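You operate a simulated robot arm through the tools that you are given. There is no shell and no other tool.

You are at the controls of a simulated two-armed robot. One attempt, no reset.

Task
Move the yellow plug to socket 2, then run the bench pump at 1.
Fine: dial to 0 and switch off first; switch on again before you set the dial; leave the black plug and the other controls.

Only the result counts: the job must be done as asked and must still hold three seconds after the hand-in. Knocking over, shifting, dropping, spilling or breaking anything else fails it.

Robot
Two 7-joint arms with fingered hands on one trunk that stands fixed in place. Base frame: the origin is at the foot of the trunk, x ahead of it, y to its left, z up; the work surface is at about z = 900. Lengths are in mm, angles in rad, forces in N, time in s.
The left shoulder is at [70, 172, 1427], the right one opposite. Payload 5 kg a hand.
Tool frame (each hand has its own): the origin (TCP) lies between the finger pads and is the grasp point; the fingertips stand 43 mm ahead of it; z points along the fingers, y is the line along which they close. Largest opening 144 mm; the body of the gripper starts 50 mm behind the TCP. The gripper is a hand of 5 fingers: y runs from the thumb to the fingers, the wrist lies at [-21, -124, -221] in the tool frame, and closing takes about 1.5 s.
Orientation is that of the tool frame in the base frame, as a unit quaternion [x, y, z, w]. With the fingers straight down and the wrist toward the robot, the tool's x, y and z point along [0, 1, 0], [1, 0, 0] and [0, 0, -1] of the base frame.

Tools
- The arms move only by the tool jog_arm. It takes "left_motion", "right_motion" or both (then of equal length, played together; a hand with none holds still); each is a list that holds one entry, the list of rows, each a list of 6 numbers: the shift along the tool's x, y, z in units of 25 mm (1.0 is 25 mm), then the turn, a rotation vector about the tool's x, y, z in units of 4 degrees (1.0 is 4 degrees). In form: [[[dx, dy, dz, ax, ay, az], ...]]. A call has 1 to 20 rows; each row shifts and turns the commanded pose from where the row before left it, along the tool's axes as they then stand. "left_hand" and "right_hand" are, for a hand that has rows, the gripper command, from -1 (shut) to 1 (fully open), values between in proportion, set as the call begins (left out, the last holds). A call with a number of a shift or a turn outside -1 to 1 is refused whole. A row lasts 0.2 s, in which the tool goes at most 50 mm and 0.15 rad; a call with a longer step from one row to the next is refused whole, and so is a gripper value outside its range. Where a pose cannot be reached the arm comes as near as it can. A force on the tool above 50 N (or 10 N above the force at the start of the call, whichever is more), or a blocked arm, ends the call early, and 0.2 s more pass. The fingers move at their own pace (about 45 mm/s each) and stop on an object; they squeeze with about 34 N. The grip force told is the motor's: it shows also when the fingers shut on nothing. Time passes only in rows, and 0.2 s behind the last, so rows that do not move let the fingers close. The reply holds the time, the measured pose of the TCP, the force on the tool along the base axes, the opening and the grip force, in the units named above and with some noise, with the torque about the TCP (base axes, N m) and any sound that the robot's microphone picked up.
- Cameras (640 x 400 px; columns grow to the right, rows downward): "scene" is now at [135.7, -8.1, 1659.8]; the picture's right is [-0.11, -0.99, 0.00], its down [-0.57, 0.07, -0.82] and it looks along [0.81, -0.09, -0.58] (base axes); focal length 283 px, centre (320, 200). "left" rides on the left gripper at [-86, -108, -168] in its tool frame; the picture's right is [-0.80, -0.28, 0.53], its down [0.54, -0.73, 0.42] and it looks along [0.27, 0.63, 0.73] (tool axes); focal length 275 px, centre (320, 200). "right" rides on the right gripper at [86, -108, -168] in its tool frame; the picture's right is [-0.80, 0.28, -0.53], its down [-0.54, -0.73, 0.42] and it looks along [-0.27, 0.63, 0.73] (tool axes); focal length 275 px, centre (320, 200). There is no depth. A picture from a camera that has moved, and an enlarged one, comes with that camera's place and axes in the base frame and with its lens.
- camera(camera): a new picture of that camera. It takes no simulated time.
- raise_lower(by): slides the trunk up (or, below 0, down) by that many mm; the arms and the scene camera ride with it, the base frame stays. It gives what a move gives, with no picture.
- curl_fingers(index, middle, ring, little, thumb_bend, thumb_turn, hand): sets how far each is bent, from 0 (flat) to 1 (curled in); at 0.3 the hand is open as for a grip, at 0.7 the pads meet at the TCP. One left out holds its place. A second passes; each finger stops where it meets its share of the squeeze, and holds until it gets a number again. A gripper value or a shape takes the hand back. It gives what a move gives, with no picture; readings hold the bend of each and the force on index, middle, ring, little, thumb and palm. thumb_turn goes from beside the hand (0) to across from the fingers (1), as for a grip.
- preshape(shape, hand): the hand has 5 fingers and takes this shape, open, in about a second: jaw (thumb against the fingers, like two jaws); tri (thumb and two fingers); tip (a fingertip pinch); poke (one finger out to press); point (the index stretched); flat (the hand flat); cup (the hand cupped); fist (a fist). The gripper value then closes the fingers along that shape, each until it touches; the sizes above hold for jaw. It gives what a move gives, with no picture.
- head_to(pan, tilt): turns the head with the scene camera to pan (to the left, within 1.501 rad either way) and tilt (down, from -0.506 to 1.204), counted from straight ahead of the robot. It gives what a move gives.
- close_up(camera, box): a new picture of the part [left, top, right, bottom] of that camera's present view, enlarged. It takes no simulated time.
- job_done(): hands the job in; it is judged then, once.

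Places have to be worked out from the pictures, the camera data and where the tool is seen. Open the grippers and draw the arms clear of the work before you hand the job in, unless the task says otherwise.

The tools are called after "Request:" as a command line: name --argument value ..., lists and objects as JSON in quotes. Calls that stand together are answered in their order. jog_arm: Moves the arms, as the interface text tells. Its arguments: {"type":"object","properties":{"left_motion":{"type":"array","items":{"type":"array","items":{"type":"array","items":{"type":"number"}}}},"left_hand":{"type":"number"},"right_motion":{"type":"array","items":{"type":"array","items":{"type":"array","items":{"type":"number"}}}},"right_hand":{"type":"number"}},"required":[]} The other tools are called the same way: raise_lower (by) slides the trunk up or down; preshape (shape, hand) gives the hand a shape; curl_fingers (index, middle, ring, little, thumb_bend, thumb_turn, hand) moves the fingers one by one; head_to (pan, tilt) turns the head that bears the scene camera; camera (camera) takes a picture; close_up (camera, box) takes an enlarged picture of a part of a camera's view; job_done () hands the job in.

At the start:

```text
time: 0.0
left_position: [715.9, 310.3, 1477.4]
left_tool_rot: [0.707, 0.707, 0.0, -0.001]
left_ft_force: [-0.8, -0.3, 0.1]
left_moment: [-0.02, -0.01, -0.02]
left_opening: 143.8
left_grip_force: 0.1
left_shape: jaw
left_bend: [0.3, 0.3, 0.3, 0.3, 0.3, 0.98]
left_finger forces: [0.0, 0.0, 0.0, 0.1, 0.1, 0.0]
right_position: [732.1, -319.0, 1414.0]
right_tool_rot: [0.706, 0.708, 0.0, 0.001]
right_ft_force: [0.8, -0.2, -0.1]
right_moment: [-0.01, 0.02, 0.0]
right_opening: 143.4
right_grip_force: 0.0
right_shape: jaw
right_bend: [0.3, 0.3, 0.3, 0.3, 0.3, 0.98]
right_finger forces: [0.0, 0.0, 0.1, 0.0, 0.0, 0.0]
trunk travel left (down, up): [-525.0, 415.0]
head pan, tilt: [-0.113, 0.616]
```

scene: 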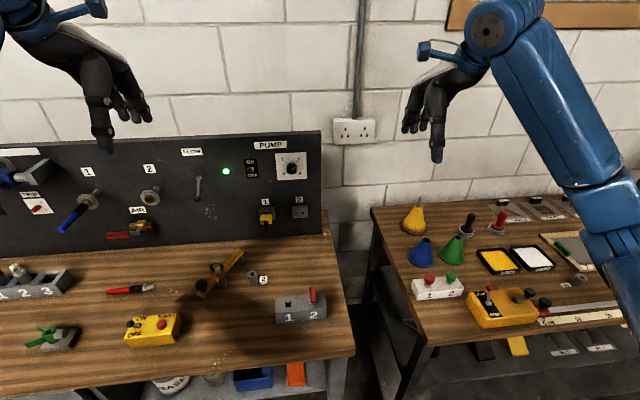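
right: 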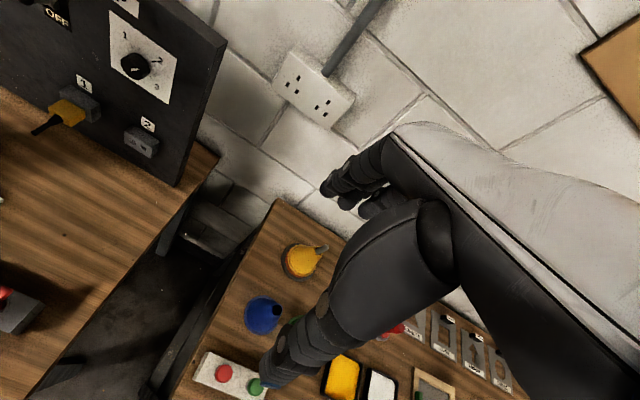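
left: 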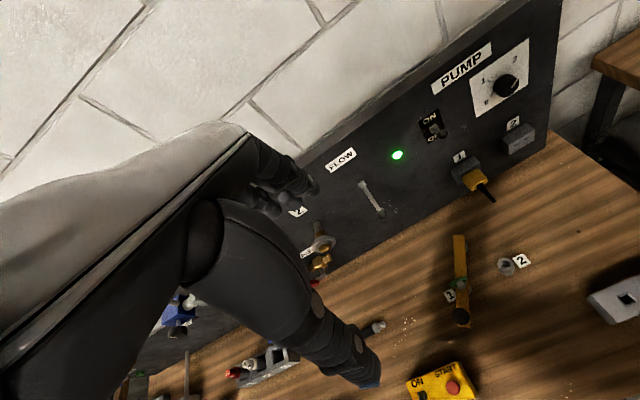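

I start by looking closely at the pump panel: the dial, switch, and sockets.

Request:
close_up --camera "scene" --box '[220, 130, 340, 240]'

Request:
close_up --camera "left" --box '[400, 30, 560, 220]'

Request:
close_up --camera "right" --box '[0, 0, 240, 190]'

Request:
close_up --camera "scene" --box '[0, 120, 360, 380]'

```text
3.64 times, centred on (280, 185) of scene
camera zoom: at [135.7, -8.1, 1659.8], right [-0.11, -0.99, 0.0], down [-0.57, 0.07, -0.82], along [0.81, -0.09, -0.58], focal length 1029 px, centre (466, 254)
```

zoom: 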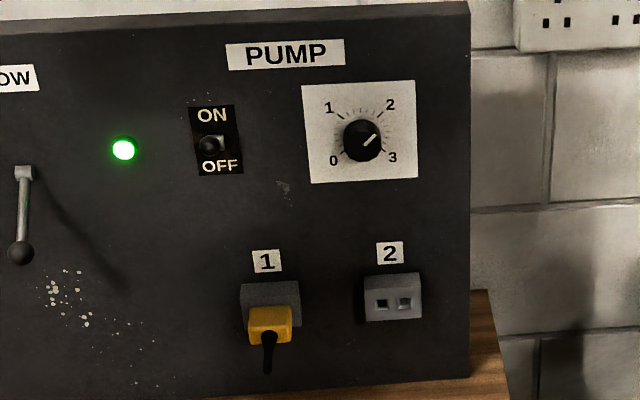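

```text
2.11 times, centred on (480, 125) of left
camera zoom: at [606.7, 224.6, 1642.7], right [-0.28, -0.8, -0.53], down [-0.73, 0.54, -0.42], along [0.63, 0.27, -0.73], focal length 580 px, centre (-17, 358)
```

zoom: 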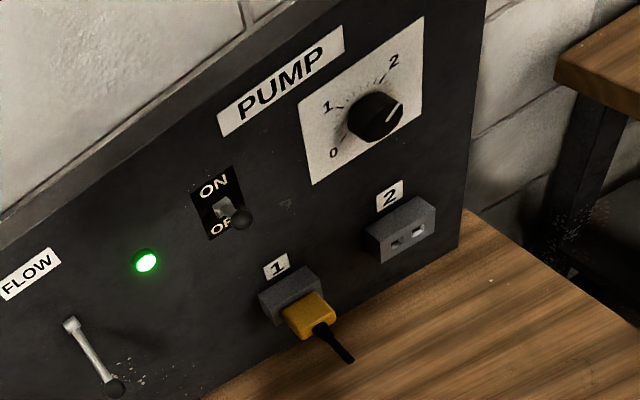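

```text
2.11 times, centred on (120, 95) of right
camera zoom: at [623.2, -232.7, 1581.7], right [0.28, -0.8, 0.53], down [-0.73, -0.54, -0.42], along [0.63, -0.27, -0.73], focal length 580 px, centre (741, 421)
```

zoom: 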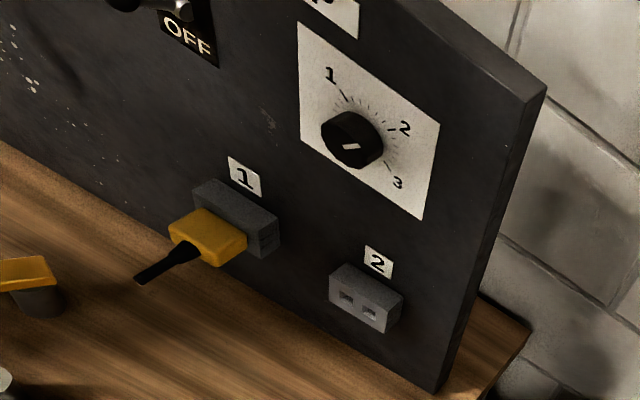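

```text
1.54 times, centred on (180, 250) of scene
camera zoom: at [135.7, -8.1, 1659.8], right [-0.11, -0.99, 0.0], down [-0.57, 0.07, -0.82], along [0.81, -0.09, -0.58], focal length 435 px, centre (535, 123)
```

zoom: 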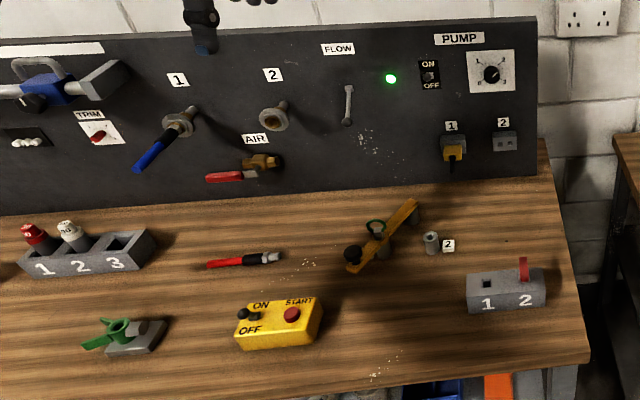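

The switch lever points up (ON, green lamp lit), the dial is somewhere between 2 and 3, and the yellow plug is in socket 1. From triangulation the panel face is at x≈978, the dial near (957,-7,1210), socket 2 near (956,-27,1023), the plug near (930,94,1030) and the switch near (945,126,1210). First I turn the left hand in free air so its fingers point forward with the wrist to the left.

Request:
jog_arm --left_motion '[[[0, 0, 0, -0.962, 0.962, 0.962], [0, 0, 0, -0.962, 0.962, 0.962], [0, 0, 0, -0.962, 0.962, 0.962], [0, 0, 0, -0.962, 0.962, 0.962], [0, 0, 0, -0.962, 0.962, 0.962], [0, 0, 0, -0.962, 0.962, 0.962], [0, 0, 0, -0.962, 0.962, 0.962], [0, 0, 0, -0.962, 0.962, 0.962], [0, 0, 0, -0.962, 0.962, 0.962], [0, 0, 0, -0.962, 0.962, 0.962], [0, 0, 0, -0.962, 0.962, 0.962], [0, 0, 0, -0.962, 0.962, 0.962], [0, 0, 0, -0.962, 0.962, 0.962], [0, 0, 0, -0.962, 0.962, 0.962], [0, 0, 0, -0.962, 0.962, 0.962], [0, 0, 0, -0.962, 0.962, 0.962], [0, 0, 0, -0.962, 0.962, 0.962], [0, 0, 0, -0.962, 0.962, 0.962]]]'

Request:
head_to --pan 0.2 --tilt 0.45

Request:
camera --camera "scene"

Request:
camera --camera "left"

```text
time: 3.8
left_position: [715.9, 310.5, 1476.2]
left_tool_rot: [0.706, 0.0, 0.708, 0.0]
left_ft_force: [-0.3, 0.1, -0.4]
left_moment: [-0.02, 0.0, 0.03]
left_opening: 143.9
left_grip_force: 0.0
left_shape: jaw
left_bend: [0.3, 0.3, 0.3, 0.3, 0.3, 0.98]
left_finger forces: [0.0, 0.1, 0.0, 0.0, 0.1, 0.1]
right_position: [732.1, -318.8, 1415.4]
right_tool_rot: [0.707, 0.708, 0.0, -0.001]
right_ft_force: [-0.4, 0.3, 0.4]
right_moment: [-0.03, -0.01, -0.01]
right_opening: 143.7
right_grip_force: 0.2
right_shape: jaw
right_bend: [0.3, 0.3, 0.3, 0.3, 0.3, 0.98]
right_finger forces: [0.0, 0.0, 0.0, 0.1, 0.0, 0.1]
trunk travel left (down, up): [-525.0, 415.0]
head pan, tilt: [-0.113, 0.616]
```

```text
time: 4.6
left_position: [715.1, 310.5, 1476.5]
left_tool_rot: [0.708, 0.001, 0.707, -0.001]
left_ft_force: [1.2, -0.7, 0.5]
left_moment: [-0.01, -0.03, 0.02]
left_opening: 143.5
left_grip_force: 0.2
left_shape: jaw
left_bend: [0.3, 0.3, 0.3, 0.3, 0.3, 0.98]
left_finger forces: [0.0, 0.0, 0.0, 0.0, 0.0, 0.0]
right_position: [733.4, -319.3, 1414.6]
right_tool_rot: [0.706, 0.708, -0.001, 0.0]
right_ft_force: [-0.6, -0.3, -0.7]
right_moment: [-0.07, -0.01, -0.01]
right_opening: 143.8
right_grip_force: 0.1
right_shape: jaw
right_bend: [0.3, 0.3, 0.3, 0.3, 0.3, 0.98]
right_finger forces: [0.0, 0.0, 0.0, 0.1, 0.0, 0.0]
trunk travel left (down, up): [-525.0, 415.0]
head pan, tilt: [0.201, 0.45]
```

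```text
taken
camera scene: at [138.4, 20.1, 1674.8], right [0.2, -0.98, 0.0], down [-0.43, -0.09, -0.9], along [0.88, 0.18, -0.44], focal length 283 px, centre (320, 200)
```

scene: 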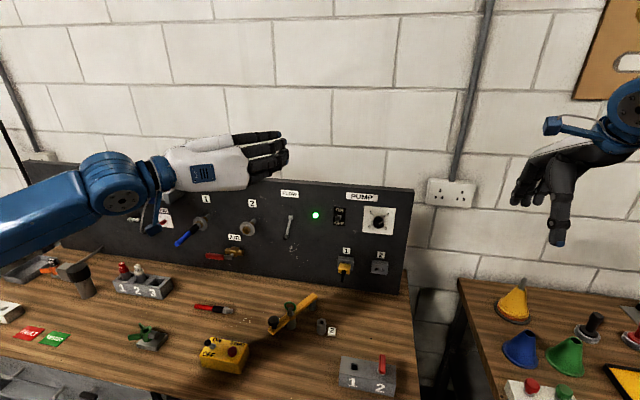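

```text
taken
camera left: at [547.4, 419.2, 1389.3], right [0.53, 0.28, -0.8], down [0.42, 0.73, 0.54], along [0.73, -0.63, 0.27], focal length 275 px, centre (320, 200)
```

left: 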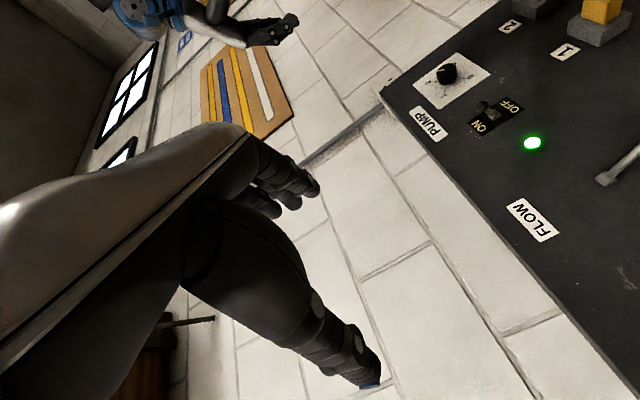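

The orientation is right: fingers forward, wrist left. Next I try the fingertip-pinch shape in free air and see how wide it opens and where the tips sit relative to the TCP.

Request:
preshape --hand "left" --shape "tip"

Request:
close_up --camera "scene" --box '[140, 110, 320, 220]'

Request:
camera --camera "left"

Request:
jog_arm --left_motion '[[[0, 0, 0, 0, 0, 0], [0, 0, 0, 0, 0, 0], [0, 0, 0, 0, 0, 0], [0, 0, 0, 0, 0, 0], [0, 0, 0, 0, 0, 0], [0, 0, 0, 0, 0, 0], [0, 0, 0, 0, 0, 0], [0, 0, 0, 0, 0, 0], [0, 0, 0, 0, 0, 0], [0, 0, 0, 0, 0, 0]]]' --left_hand -1

Request:
close_up --camera "scene" --box '[140, 110, 320, 220]'

Request:
camera --camera "left"

```text
time: 5.5
left_position: [715.3, 310.6, 1476.2]
left_tool_rot: [0.707, 0.0, 0.707, 0.0]
left_ft_force: [0.1, -0.3, 0.5]
left_moment: [0.0, 0.02, 0.04]
left_opening: 143.6
left_grip_force: 0.1
left_shape: tip
left_bend: [0.3, 0.98, 0.99, 0.99, 0.3, 0.98]
left_finger forces: [0.0, 0.0, 0.1, 0.0, 0.1, 0.1]
right_position: [731.9, -318.5, 1414.4]
right_tool_rot: [0.707, 0.707, 0.0, 0.0]
right_ft_force: [0.4, 0.6, -0.8]
right_moment: [0.02, 0.03, 0.01]
right_opening: 143.3
right_grip_force: 0.1
right_shape: jaw
right_bend: [0.3, 0.3, 0.3, 0.3, 0.3, 0.98]
right_finger forces: [0.0, 0.1, 0.0, 0.1, 0.1, 0.0]
trunk travel left (down, up): [-525.0, 415.0]
head pan, tilt: [0.201, 0.45]
```

```text
3.56 times, centred on (230, 165) of scene
camera zoom: at [138.3, 20.1, 1674.8], right [0.2, -0.98, 0.0], down [-0.43, -0.09, -0.9], along [0.88, 0.18, -0.44], focal length 1006 px, centre (640, 324)
```

zoom: 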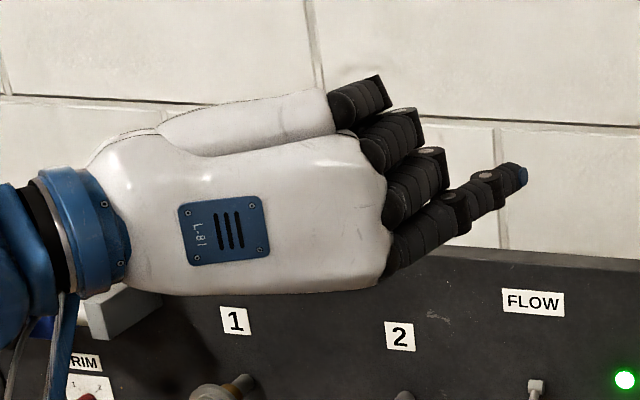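

```text
taken
camera left: at [547.3, 419.1, 1389.3], right [0.53, 0.28, -0.8], down [0.42, 0.73, 0.54], along [0.73, -0.63, 0.27], focal length 275 px, centre (320, 200)
```

left: 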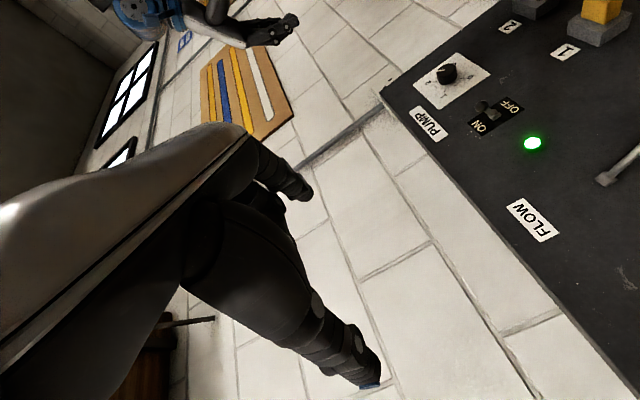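

```text
time: 7.7
left_position: [716.1, 310.5, 1475.6]
left_tool_rot: [0.707, 0.001, 0.707, 0.001]
left_ft_force: [-0.5, 0.6, -0.5]
left_moment: [0.01, -0.02, 0.0]
left_opening: 0.0
left_grip_force: 33.8
left_shape: tip
left_bend: [0.7, 1.0, 1.0, 1.0, 0.59, 1.0]
left_finger forces: [0.0, 0.1, 0.1, 0.0, 0.0, 0.1]
right_position: [732.2, -319.0, 1414.6]
right_tool_rot: [0.706, 0.708, 0.0, 0.0]
right_ft_force: [-0.2, 0.6, 1.3]
right_moment: [0.0, 0.04, 0.03]
right_opening: 143.8
right_grip_force: 0.1
right_shape: jaw
right_bend: [0.3, 0.3, 0.3, 0.3, 0.3, 0.98]
right_finger forces: [0.0, 0.0, 0.0, 0.0, 0.0, 0.0]
trunk travel left (down, up): [-525.0, 415.0]
head pan, tilt: [0.201, 0.45]
```

```text
3.56 times, centred on (230, 165) of scene
camera zoom: at [138.4, 20.2, 1674.8], right [0.2, -0.98, 0.0], down [-0.43, -0.09, -0.9], along [0.88, 0.18, -0.44], focal length 1006 px, centre (640, 324)
```

zoom: 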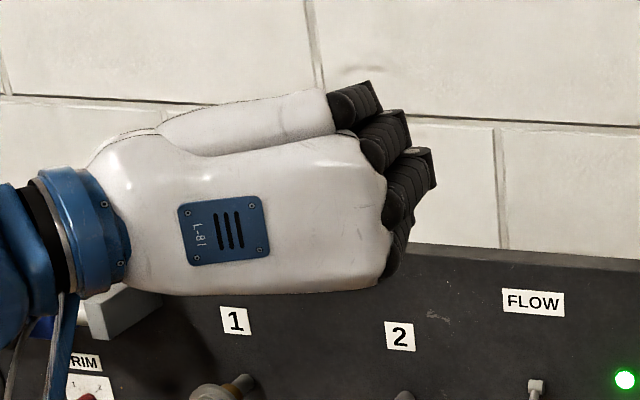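

```text
taken
camera left: at [547.5, 419.3, 1389.3], right [0.53, 0.28, -0.8], down [0.42, 0.73, 0.54], along [0.73, -0.63, 0.27], focal length 275 px, centre (320, 200)
```

left: 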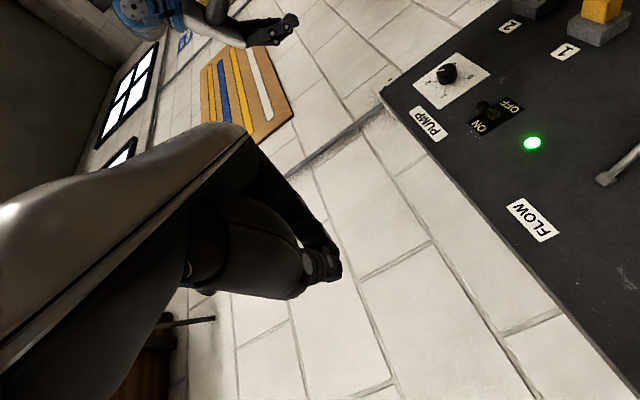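

The tips meet about 43 mm ahead of the TCP. I zoom in on the closed pinch to see exactly where the index and thumb meet.

Request:
close_up --camera "left" --box '[230, 180, 390, 300]'

Request:
close_up --camera "left" --box '[400, 0, 640, 180]'

```text
3.33 times, centred on (310, 240) of left
camera zoom: at [547.5, 419.3, 1389.3], right [0.53, 0.28, -0.8], down [0.42, 0.73, 0.54], along [0.73, -0.63, 0.27], focal length 918 px, centre (353, 67)
```

zoom: 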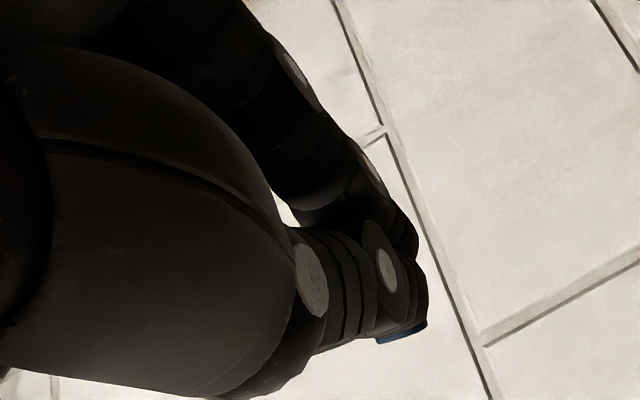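

```text
2.22 times, centred on (520, 90) of left
camera zoom: at [547.5, 419.3, 1389.3], right [0.53, 0.28, -0.8], down [0.42, 0.73, 0.54], along [0.73, -0.63, 0.27], focal length 612 px, centre (-124, 444)
```

zoom: 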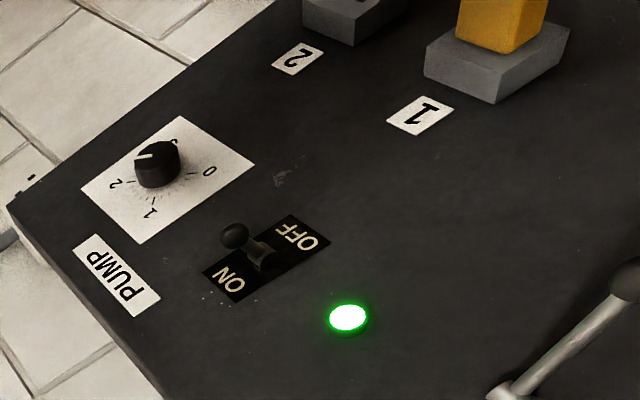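

The index and thumb meet on the tool axis with their tips about 43 mm ahead of the TCP, so the tip pinch suits the dial. I take high zooms of the dial, switch and sockets to refine positions and read the pointer.

Request:
close_up --camera "scene" --box '[350, 195, 410, 240]'

Request:
close_up --camera "scene" --box '[325, 235, 405, 295]'

Request:
close_up --camera "scene" --box '[310, 195, 370, 240]'

Request:
close_up --camera "right" --box '[80, 10, 200, 100]'

Request:
close_up --camera "left" --box '[410, 40, 490, 100]'

```text
8.89 times, centred on (380, 218) of scene
camera zoom: at [138.4, 20.2, 1674.8], right [0.2, -0.98, 0.0], down [-0.43, -0.09, -0.9], along [0.88, 0.18, -0.44], focal length 2514 px, centre (-213, 44)
```

zoom: 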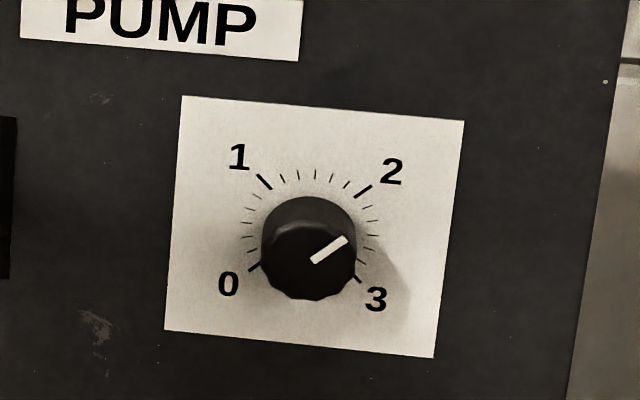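

```text
6.67 times, centred on (365, 265) of scene
camera zoom: at [138.4, 20.2, 1674.8], right [0.2, -0.98, 0.0], down [-0.43, -0.09, -0.9], along [0.88, 0.18, -0.44], focal length 1886 px, centre (20, -233)
```

zoom: 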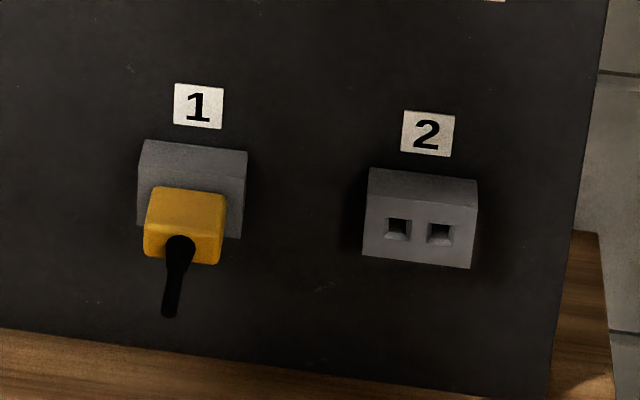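

```text
8.89 times, centred on (340, 218) of scene
camera zoom: at [138.4, 20.2, 1674.8], right [0.2, -0.98, 0.0], down [-0.43, -0.09, -0.9], along [0.88, 0.18, -0.44], focal length 2514 px, centre (142, 44)
```

zoom: 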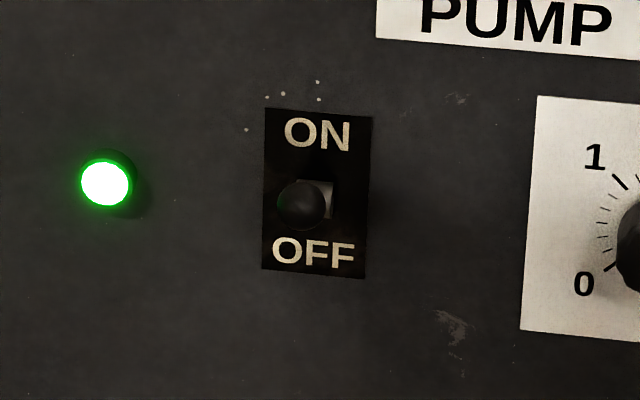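

```text
4.44 times, centred on (140, 55) of right
camera zoom: at [623.1, -232.6, 1581.8], right [0.28, -0.8, 0.53], down [-0.73, -0.54, -0.42], along [0.63, -0.27, -0.73], focal length 1224 px, centre (1120, 844)
```

zoom: 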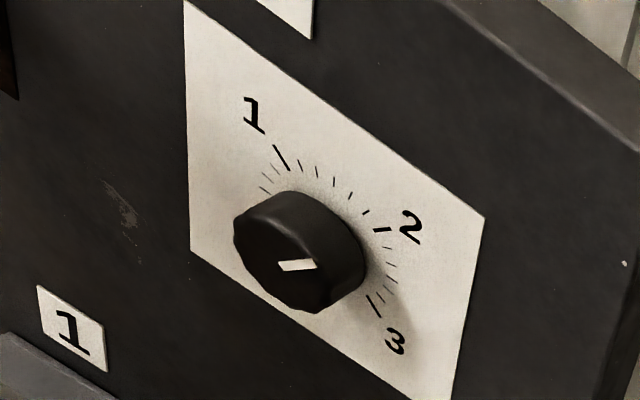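

```text
6.67 times, centred on (450, 70) of left
camera zoom: at [547.5, 419.3, 1389.3], right [0.53, 0.28, -0.8], down [0.42, 0.73, 0.54], along [0.73, -0.63, 0.27], focal length 1835 px, centre (-547, 1067)
```

zoom: 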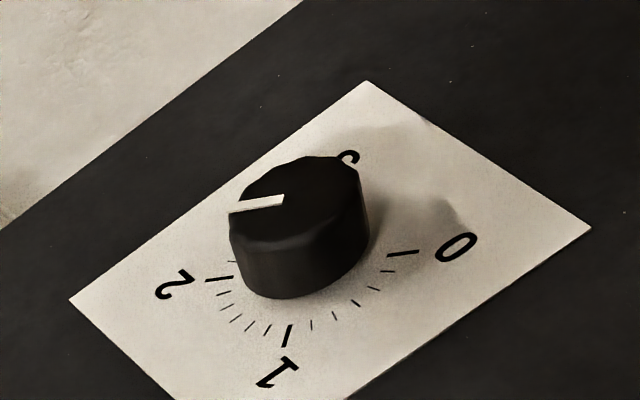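

Both zooms show the pointer exactly on 2, and the marks are 90° apart (0 at lower left). That means a half turn counter-clockwise for 0. I put the dial axis at y≈-8, z≈1203 with its front at x≈958. I move the left hand to a standoff in front of the dial, half open.

Request:
jog_arm --left_motion '[[[-0.84, 0.978, 0.443, 0, 0, 0], [-0.84, 0.978, 0.443, 0, 0, 0], [-0.84, 0.978, 0.443, 0, 0, 0], [-0.84, 0.978, 0.443, 0, 0, 0], [-0.84, 0.978, 0.443, 0, 0, 0], [-0.84, 0.978, 0.443, 0, 0, 0], [-0.84, 0.978, 0.443, 0, 0, 0], [-0.84, 0.978, 0.443, 0, 0, 0], [-0.84, 0.978, 0.443, 0, 0, 0], [-0.84, 0.978, 0.443, 0, 0, 0], [-0.84, 0.978, 0.443, 0, 0, 0], [-0.84, 0.978, 0.443, 0, 0, 0], [-0.84, 0.978, 0.443, 0, 0, 0]]]' --left_hand 0

Request:
head_to --pan 0.0 --tilt 0.5

Request:
camera --camera "scene"

Request:
camera --camera "left"

```text
time: 10.5
left_position: [861.8, -5.5, 1202.0]
left_tool_rot: [0.707, -0.001, 0.707, -0.002]
left_ft_force: [1.4, -0.1, 0.2]
left_moment: [-0.01, 0.02, -0.03]
left_opening: 71.9
left_grip_force: 0.1
left_shape: tip
left_bend: [0.73, 0.98, 0.99, 0.99, 0.7, 1.0]
left_finger forces: [0.0, 0.0, 0.0, 0.0, 0.1, 0.0]
right_position: [733.4, -318.8, 1414.1]
right_tool_rot: [0.707, 0.708, 0.0, -0.001]
right_ft_force: [1.3, -0.4, -0.2]
right_moment: [0.03, 0.01, 0.0]
right_opening: 143.7
right_grip_force: 0.0
right_shape: jaw
right_bend: [0.3, 0.3, 0.3, 0.3, 0.3, 0.98]
right_finger forces: [0.0, 0.0, 0.0, 0.1, 0.0, 0.0]
trunk travel left (down, up): [-525.0, 415.0]
head pan, tilt: [0.201, 0.45]
```

```text
time: 11.2
left_position: [860.6, -5.0, 1201.8]
left_tool_rot: [0.708, 0.0, 0.707, 0.0]
left_ft_force: [0.4, -0.6, -0.5]
left_moment: [0.01, 0.02, -0.01]
left_opening: 71.8
left_grip_force: 0.1
left_shape: tip
left_bend: [0.73, 0.98, 0.99, 0.99, 0.7, 1.0]
left_finger forces: [0.1, 0.0, 0.0, 0.1, 0.0, 0.1]
right_position: [732.2, -318.0, 1414.8]
right_tool_rot: [0.707, 0.707, 0.0, 0.0]
right_ft_force: [0.8, 0.4, -0.8]
right_moment: [0.02, 0.02, -0.02]
right_opening: 143.7
right_grip_force: 0.0
right_shape: jaw
right_bend: [0.3, 0.3, 0.3, 0.3, 0.3, 0.98]
right_finger forces: [0.1, 0.1, 0.0, 0.0, 0.1, 0.0]
trunk travel left (down, up): [-525.0, 415.0]
head pan, tilt: [0.0, 0.499]
```

```text
taken
camera scene: at [139.4, 1.8, 1670.4], right [0.0, -1.0, 0.0], down [-0.48, 0.0, -0.88], along [0.88, 0.0, -0.48], focal length 283 px, centre (320, 200)
```

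scene: 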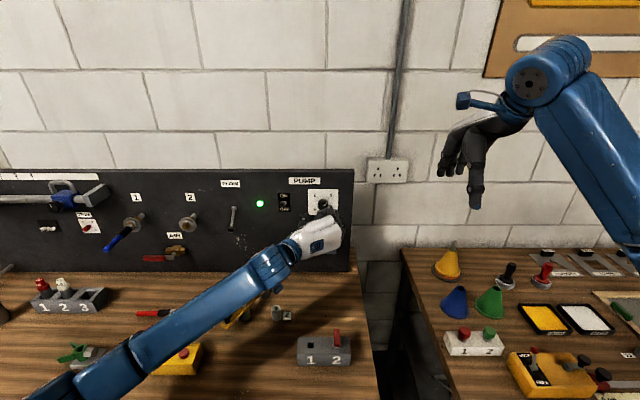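

```text
taken
camera left: at [694.1, 103.5, 1114.7], right [0.53, 0.28, -0.8], down [0.42, 0.73, 0.54], along [0.73, -0.63, 0.27], focal length 275 px, centre (320, 200)
```

left: 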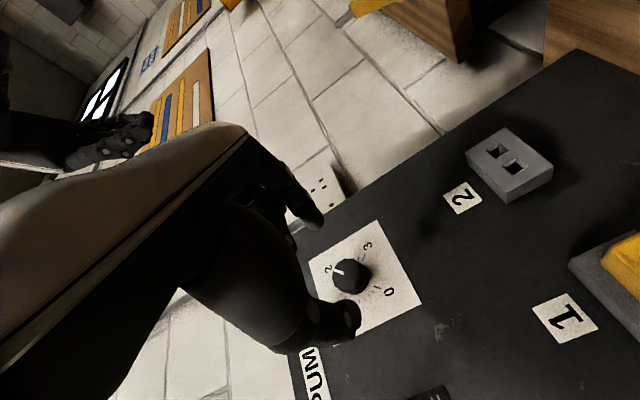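

The hand is at standoff with the thumb left and the index right, and the dial shows between them. I zoom in to check the alignment.

Request:
close_up --camera "scene" --box '[270, 180, 370, 255]'

Request:
close_up --camera "left" --box '[270, 180, 430, 350]'

Request:
close_up --camera "right" --box '[0, 0, 240, 190]'

```text
5.33 times, centred on (320, 218) of scene
camera zoom: at [139.4, 1.8, 1670.4], right [0.0, -1.0, 0.0], down [-0.48, 0.0, -0.88], along [0.88, 0.0, -0.48], focal length 1509 px, centre (320, 107)
```

zoom: 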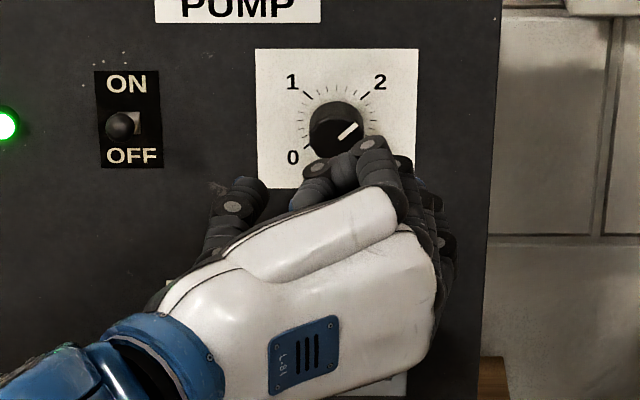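

```text
2.35 times, centred on (350, 265) of left
camera zoom: at [694.1, 103.5, 1114.7], right [0.53, 0.28, -0.8], down [0.42, 0.73, 0.54], along [0.73, -0.63, 0.27], focal length 648 px, centre (249, 47)
```

zoom: 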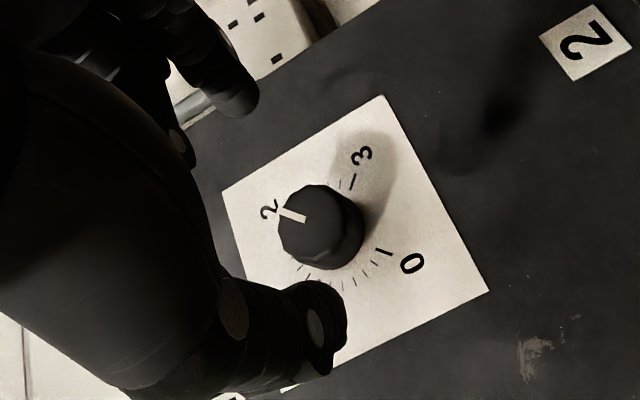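

```text
2.11 times, centred on (120, 95) of right
camera zoom: at [623.1, -232.9, 1581.7], right [0.28, -0.8, 0.53], down [-0.73, -0.54, -0.42], along [0.63, -0.27, -0.73], focal length 580 px, centre (741, 421)
```

zoom: 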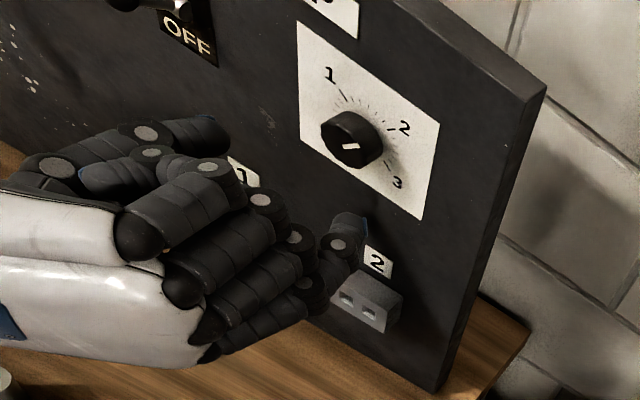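

The right-hand camera also sees the left fingers and the dial. Before engaging I test the roll range here at standoff with +72° clockwise, so I know which strokes are feasible.

Request:
jog_arm --left_motion '[[[0, 0, 0, 0, 0, 1], [0, 0, 0, 0, 0, 1], [0, 0, 0, 0, 0, 1], [0, 0, 0, 0, 0, 1], [0, 0, 0, 0, 0, 1], [0, 0, 0, 0, 0, 1], [0, 0, 0, 0, 0, 1], [0, 0, 0, 0, 0, 1], [0, 0, 0, 0, 0, 1], [0, 0, 0, 0, 0, 1], [0, 0, 0, 0, 0, 1], [0, 0, 0, 0, 0, 1], [0, 0, 0, 0, 0, 1], [0, 0, 0, 0, 0, 1], [0, 0, 0, 0, 0, 1], [0, 0, 0, 0, 0, 1], [0, 0, 0, 0, 0, 1], [0, 0, 0, 0, 0, 1]]]'

Request:
camera --camera "scene"

Request:
camera --camera "left"

Request:
close_up --camera "right" --box '[0, 0, 240, 190]'

```text
time: 15.0
left_position: [859.6, -6.6, 1201.6]
left_tool_rot: [0.572, -0.416, 0.571, -0.416]
left_ft_force: [-1.2, 0.3, -0.3]
left_moment: [0.0, 0.02, 0.02]
left_opening: 71.7
left_grip_force: 0.0
left_shape: tip
left_bend: [0.73, 0.98, 0.99, 0.99, 0.7, 1.0]
left_finger forces: [0.1, 0.0, 0.0, 0.1, 0.1, 0.0]
right_position: [732.6, -318.3, 1415.4]
right_tool_rot: [0.707, 0.708, -0.001, -0.001]
right_ft_force: [-0.3, 0.1, 0.1]
right_moment: [0.0, -0.02, 0.0]
right_opening: 143.4
right_grip_force: 0.0
right_shape: jaw
right_bend: [0.3, 0.3, 0.3, 0.3, 0.3, 0.98]
right_finger forces: [0.1, 0.0, 0.0, 0.1, 0.1, 0.1]
trunk travel left (down, up): [-525.0, 415.0]
head pan, tilt: [0.0, 0.499]
```

```text
taken
camera scene: at [139.5, 1.2, 1670.3], right [0.0, -1.0, 0.0], down [-0.48, 0.0, -0.88], along [0.88, 0.0, -0.48], focal length 283 px, centre (320, 200)
```

scene: 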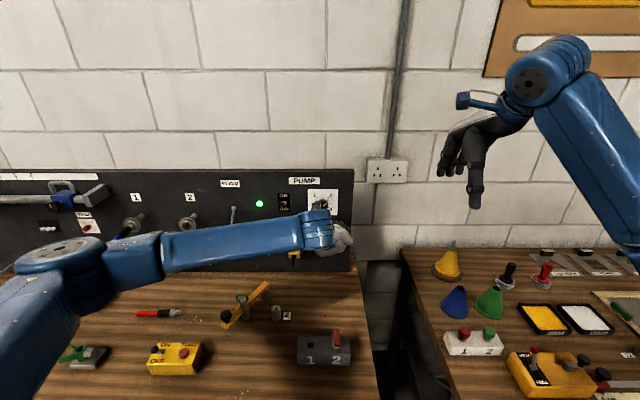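

```text
taken
camera left: at [691.9, 108.5, 1278.2], right [0.53, 0.85, 0.03], down [0.42, -0.29, 0.86], along [0.73, -0.45, -0.52], focal length 275 px, centre (320, 200)
```

left: 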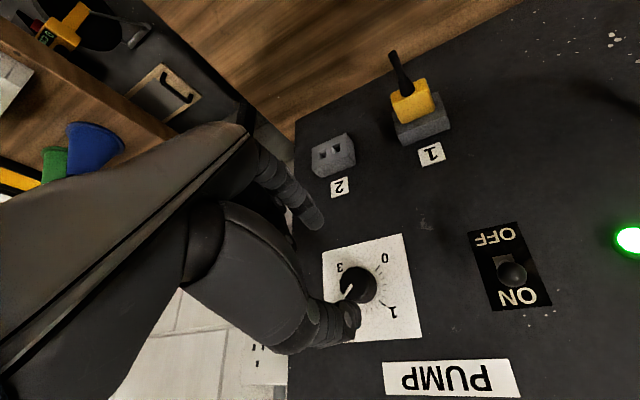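

```text
2.11 times, centred on (120, 95) of right
camera zoom: at [623.2, -233.3, 1581.6], right [0.29, -0.8, 0.53], down [-0.73, -0.54, -0.42], along [0.63, -0.27, -0.73], focal length 580 px, centre (741, 421)
```

zoom: 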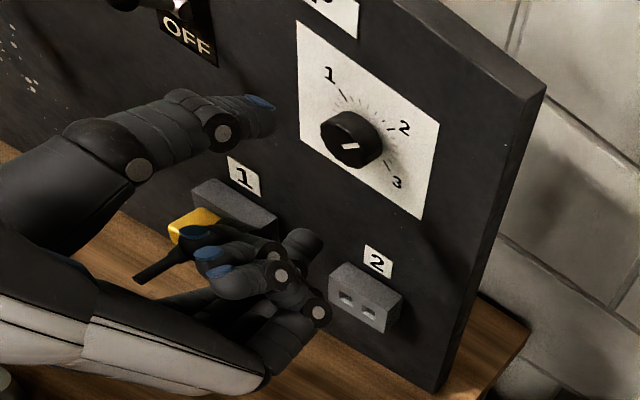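

The roll to +72° tracks cleanly. I zoom the hand camera here, because comparing two rolls separates camera bias from the true dial offset.

Request:
close_up --camera "left" --box '[280, 220, 440, 350]'

Request:
close_up --camera "left" --box '[300, 60, 480, 200]'

```text
3.08 times, centred on (360, 285) of left
camera zoom: at [691.9, 108.5, 1278.2], right [0.53, 0.85, 0.03], down [0.42, -0.29, 0.86], along [0.73, -0.45, -0.52], focal length 847 px, centre (197, -62)
```

zoom: 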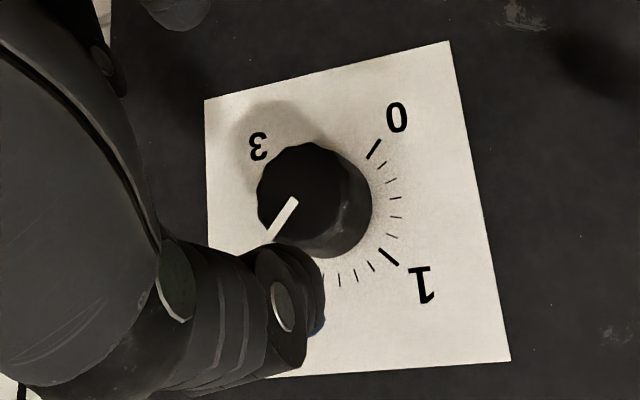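

```text
2.86 times, centred on (390, 130) of left
camera zoom: at [691.9, 108.5, 1278.2], right [0.53, 0.85, 0.03], down [0.42, -0.29, 0.86], along [0.73, -0.45, -0.52], focal length 786 px, centre (120, 400)
```

zoom: 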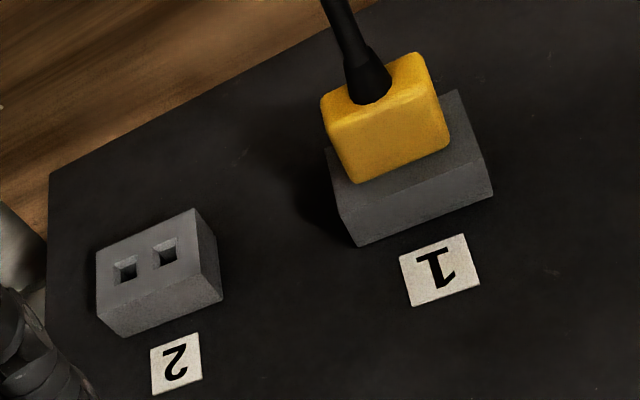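

Comparing the two rolls and re-fitting, every view agrees on a dial axis at y≈-9, z≈1212.5, knob front at x≈941 and panel face at x≈962, so my first depth was about 17 mm too far. I correct sideways and advance to x≈890, still short of the knob, and look again.

Request:
jog_arm --left_motion '[[[0.116, -0.19, 0.6, 0, 0, 0], [0.116, -0.19, 0.6, 0, 0, 0]]]'

Request:
close_up --camera "left" --box '[260, 180, 440, 320]'

Request:
close_up --camera "right" --box '[40, 10, 200, 130]'

Request:
close_up --camera "scene" --box '[280, 180, 360, 240]'

```text
time: 15.6
left_position: [889.7, -10.3, 1212.3]
left_tool_rot: [0.572, -0.416, 0.571, -0.416]
left_ft_force: [0.0, -0.3, -1.1]
left_moment: [-0.01, 0.01, 0.03]
left_opening: 71.8
left_grip_force: 0.0
left_shape: tip
left_bend: [0.73, 0.98, 0.99, 0.99, 0.7, 1.0]
left_finger forces: [0.1, 0.1, 0.1, 0.1, 0.1, 0.0]
right_position: [732.8, -317.7, 1414.2]
right_tool_rot: [0.706, 0.708, -0.001, -0.001]
right_ft_force: [0.0, 0.3, -0.1]
right_moment: [-0.02, -0.01, 0.01]
right_opening: 143.6
right_grip_force: 0.1
right_shape: jaw
right_bend: [0.3, 0.3, 0.3, 0.3, 0.3, 0.98]
right_finger forces: [0.1, 0.1, 0.0, 0.1, 0.0, 0.1]
trunk travel left (down, up): [-525.0, 415.0]
head pan, tilt: [0.0, 0.499]
```

```text
2.86 times, centred on (350, 250) of left
camera zoom: at [721.6, 104.7, 1288.3], right [0.53, 0.85, 0.02], down [0.42, -0.29, 0.86], along [0.73, -0.45, -0.51], focal length 786 px, centre (234, 57)
```

zoom: 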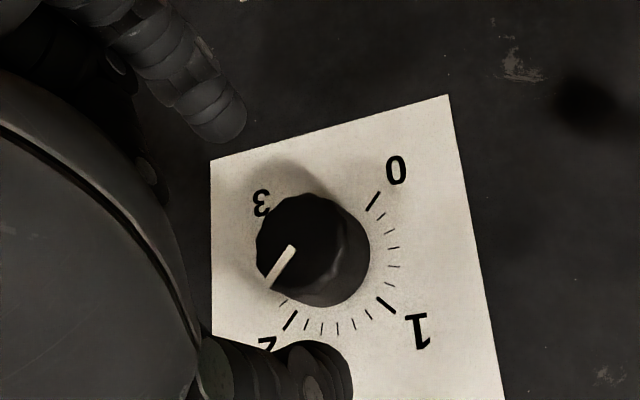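

```text
3.33 times, centred on (120, 70) of right
camera zoom: at [623.9, -233.3, 1581.3], right [0.29, -0.8, 0.53], down [-0.73, -0.54, -0.42], along [0.63, -0.27, -0.73], focal length 918 px, centre (987, 633)
```

zoom: 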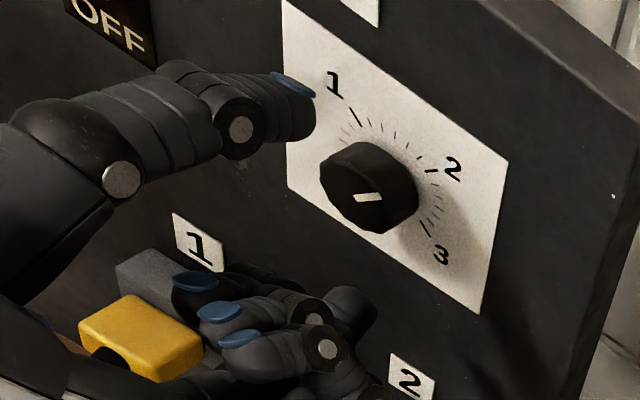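

```text
6.67 times, centred on (320, 210) of scene
camera zoom: at [140.2, 1.2, 1670.2], right [0.0, -1.0, 0.0], down [-0.48, 0.0, -0.88], along [0.88, 0.0, -0.48], focal length 1886 px, centre (320, 133)
```

zoom: 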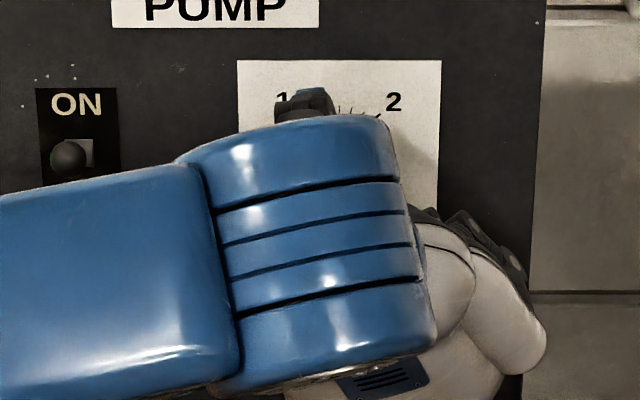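

The tips line up with the knob to within about 2 mm. I advance 23 mm so the tips surround the knob with about 5 mm left to the panel, then check before closing.

Request:
jog_arm --left_motion '[[[0, 0, 0.46, 0, 0, 0], [0, 0, 0.46, 0, 0, 0]]]'

Request:
close_up --camera "right" --box '[40, 10, 200, 130]'

Request:
close_up --camera "left" --box '[260, 180, 440, 320]'

```text
time: 16.2
left_position: [912.0, -10.6, 1213.0]
left_tool_rot: [0.572, -0.416, 0.572, -0.416]
left_ft_force: [0.0, -0.3, -1.1]
left_moment: [-0.02, -0.02, 0.01]
left_opening: 71.6
left_grip_force: 0.0
left_shape: tip
left_bend: [0.73, 0.98, 0.99, 0.99, 0.7, 1.0]
left_finger forces: [0.0, 0.0, 0.0, 0.1, 0.1, 0.0]
right_position: [734.0, -317.7, 1415.6]
right_tool_rot: [0.706, 0.708, -0.001, 0.0]
right_ft_force: [-0.3, -0.4, -0.1]
right_moment: [0.0, -0.01, 0.02]
right_opening: 143.8
right_grip_force: 0.1
right_shape: jaw
right_bend: [0.3, 0.3, 0.3, 0.3, 0.3, 0.98]
right_finger forces: [0.1, 0.0, 0.1, 0.1, 0.0, 0.1]
trunk travel left (down, up): [-525.0, 415.0]
head pan, tilt: [0.0, 0.499]
```

```text
3.33 times, centred on (120, 70) of right
camera zoom: at [624.1, -233.2, 1581.2], right [0.29, -0.8, 0.53], down [-0.73, -0.54, -0.42], along [0.63, -0.27, -0.73], focal length 918 px, centre (987, 633)
```

zoom: 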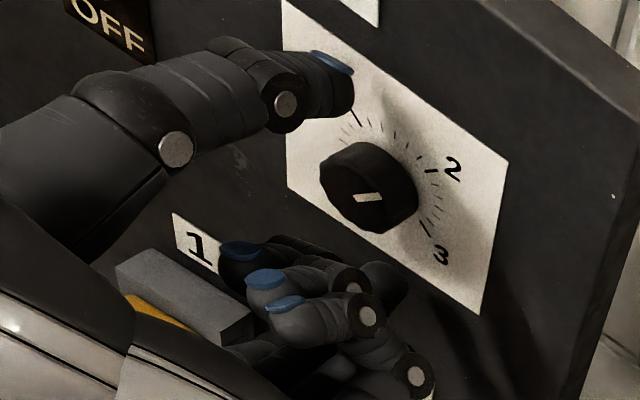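

```text
2.86 times, centred on (350, 250) of left
camera zoom: at [744.3, 105.7, 1288.5], right [0.53, 0.85, 0.02], down [0.42, -0.29, 0.86], along [0.73, -0.45, -0.51], focal length 786 px, centre (234, 57)
```

zoom: 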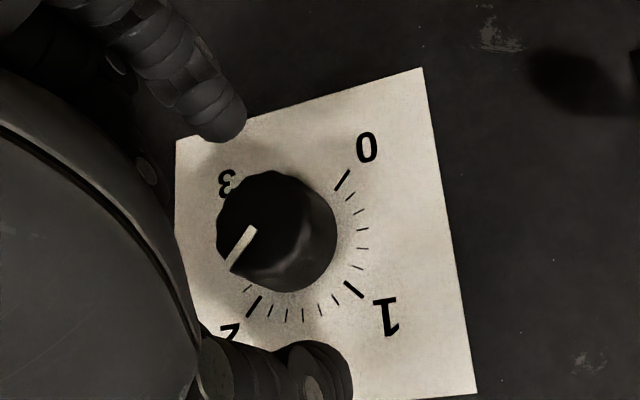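

The knob is centred between the tips and the force reads zero. I close the pinch on it.

Request:
jog_arm --left_motion '[[[0, 0, 0, 0, 0, 0], [0, 0, 0, 0, 0, 0], [0, 0, 0, 0, 0, 0], [0, 0, 0, 0, 0, 0], [0, 0, 0, 0, 0, 0], [0, 0, 0, 0, 0, 0], [0, 0, 0, 0, 0, 0], [0, 0, 0, 0, 0, 0]]]' --left_hand -1

Request:
close_up --camera "right" --box '[40, 10, 200, 130]'

Request:
close_up --camera "left" --box '[260, 180, 440, 320]'

```text
time: 18.0
left_position: [911.6, -9.9, 1212.8]
left_tool_rot: [0.572, -0.415, 0.572, -0.416]
left_ft_force: [-0.2, 0.6, -1.0]
left_moment: [-0.03, 0.03, -0.01]
left_opening: 27.6
left_grip_force: 34.2
left_shape: tip
left_bend: [0.73, 1.0, 1.0, 1.0, 0.74, 1.0]
left_finger forces: [29.6, 0.1, 0.0, 0.1, 27.4, 0.0]
right_position: [732.1, -318.5, 1414.7]
right_tool_rot: [0.707, 0.707, -0.001, 0.0]
right_ft_force: [-1.2, -0.2, 0.1]
right_moment: [-0.03, 0.0, 0.01]
right_opening: 143.7
right_grip_force: 0.0
right_shape: jaw
right_bend: [0.3, 0.3, 0.3, 0.3, 0.3, 0.98]
right_finger forces: [0.0, 0.1, 0.0, 0.0, 0.0, 0.0]
trunk travel left (down, up): [-525.0, 415.0]
head pan, tilt: [0.0, 0.499]
```

```text
3.33 times, centred on (120, 70) of right
camera zoom: at [623.3, -233.0, 1581.6], right [0.29, -0.8, 0.53], down [-0.73, -0.54, -0.42], along [0.63, -0.27, -0.73], focal length 918 px, centre (987, 633)
```

zoom: 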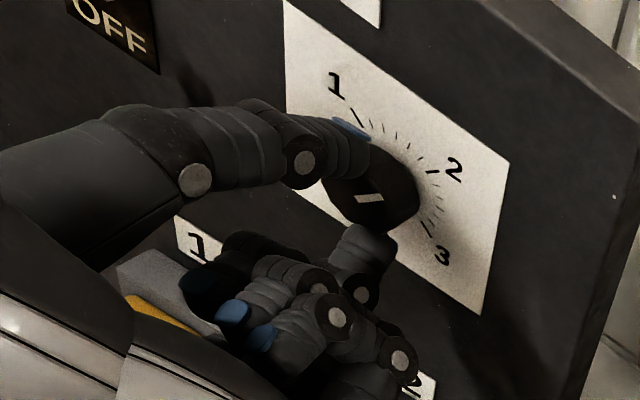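

```text
2.86 times, centred on (350, 250) of left
camera zoom: at [743.5, 106.0, 1288.7], right [0.53, 0.85, 0.02], down [0.42, -0.29, 0.86], along [0.73, -0.45, -0.51], focal length 786 px, centre (234, 57)
```

zoom: 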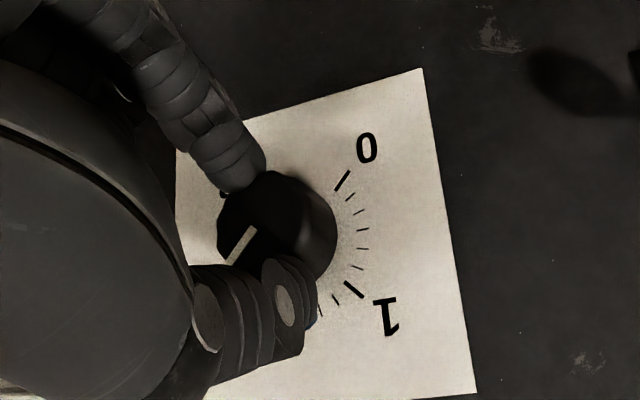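

The knob is held at 28 N per finger. I turn it counter-clockwise 80° (tool z negative), moving only the roll.

Request:
jog_arm --left_motion '[[[0, 0, 0, 0, 0, -1], [0, 0, 0, 0, 0, -1], [0, 0, 0, 0, 0, -1], [0, 0, 0, 0, 0, -1], [0, 0, 0, 0, 0, -1], [0, 0, 0, 0, 0, -1], [0, 0, 0, 0, 0, -1], [0, 0, 0, 0, 0, -1], [0, 0, 0, 0, 0, -1], [0, 0, 0, 0, 0, -1], [0, 0, 0, 0, 0, -1], [0, 0, 0, 0, 0, -1], [0, 0, 0, 0, 0, -1], [0, 0, 0, 0, 0, -1], [0, 0, 0, 0, 0, -1], [0, 0, 0, 0, 0, -1], [0, 0, 0, 0, 0, -1], [0, 0, 0, 0, 0, -1], [0, 0, 0, 0, 0, -1], [0, 0, 0, 0, 0, -1]]]'

Request:
close_up --camera "right" --box '[40, 10, 200, 130]'

Request:
close_up --camera "left" --box '[260, 180, 440, 320]'

Request:
close_up --camera "scene" --box '[280, 180, 360, 240]'

```text
time: 22.2
left_position: [910.4, -8.7, 1214.6]
left_tool_rot: [0.706, 0.051, 0.705, 0.049]
left_ft_force: [-19.5, 9.6, -14.1]
left_moment: [0.09, 0.54, 0.51]
left_opening: 28.3
left_grip_force: 33.8
left_shape: tip
left_bend: [0.73, 1.0, 1.0, 1.0, 0.75, 1.0]
left_finger forces: [28.4, 0.0, 0.0, 0.1, 44.5, 0.0]
right_position: [731.6, -316.6, 1414.4]
right_tool_rot: [0.706, 0.708, 0.0, 0.0]
right_ft_force: [-0.7, -0.6, -0.2]
right_moment: [0.02, 0.04, 0.01]
right_opening: 143.6
right_grip_force: 0.0
right_shape: jaw
right_bend: [0.3, 0.3, 0.3, 0.3, 0.3, 0.98]
right_finger forces: [0.0, 0.0, 0.0, 0.0, 0.0, 0.0]
trunk travel left (down, up): [-525.0, 415.0]
head pan, tilt: [0.0, 0.499]
```

```text
3.33 times, centred on (120, 70) of right
camera zoom: at [622.0, -231.3, 1582.4], right [0.28, -0.8, 0.53], down [-0.72, -0.54, -0.42], along [0.63, -0.27, -0.73], focal length 918 px, centre (987, 633)
```

zoom: 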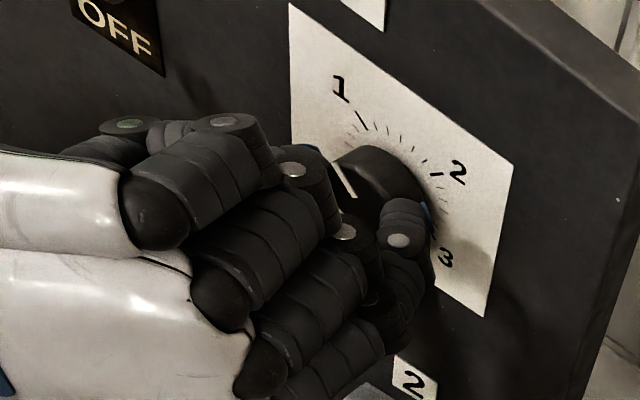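

```text
2.86 times, centred on (350, 250) of left
camera zoom: at [744.2, 87.4, 1113.1], right [0.53, 0.17, -0.83], down [0.42, 0.8, 0.44], along [0.73, -0.58, 0.35], focal length 786 px, centre (234, 57)
```

zoom: 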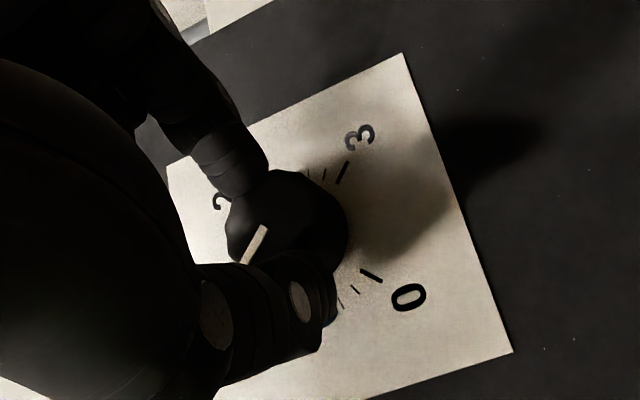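

```text
6.67 times, centred on (320, 210) of scene
camera zoom: at [138.1, 3.2, 1670.4], right [0.0, -1.0, 0.0], down [-0.48, 0.0, -0.88], along [0.88, 0.0, -0.48], focal length 1886 px, centre (320, 133)
```

zoom: 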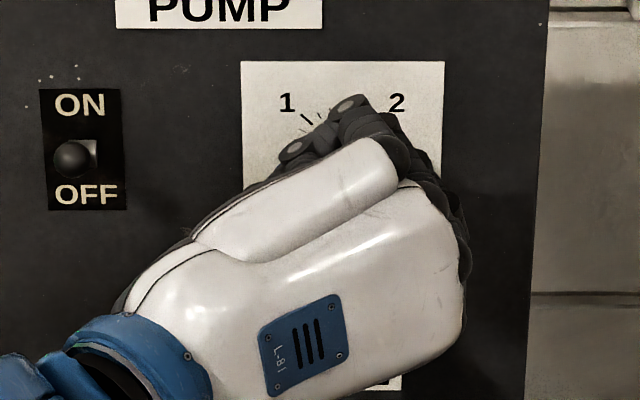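

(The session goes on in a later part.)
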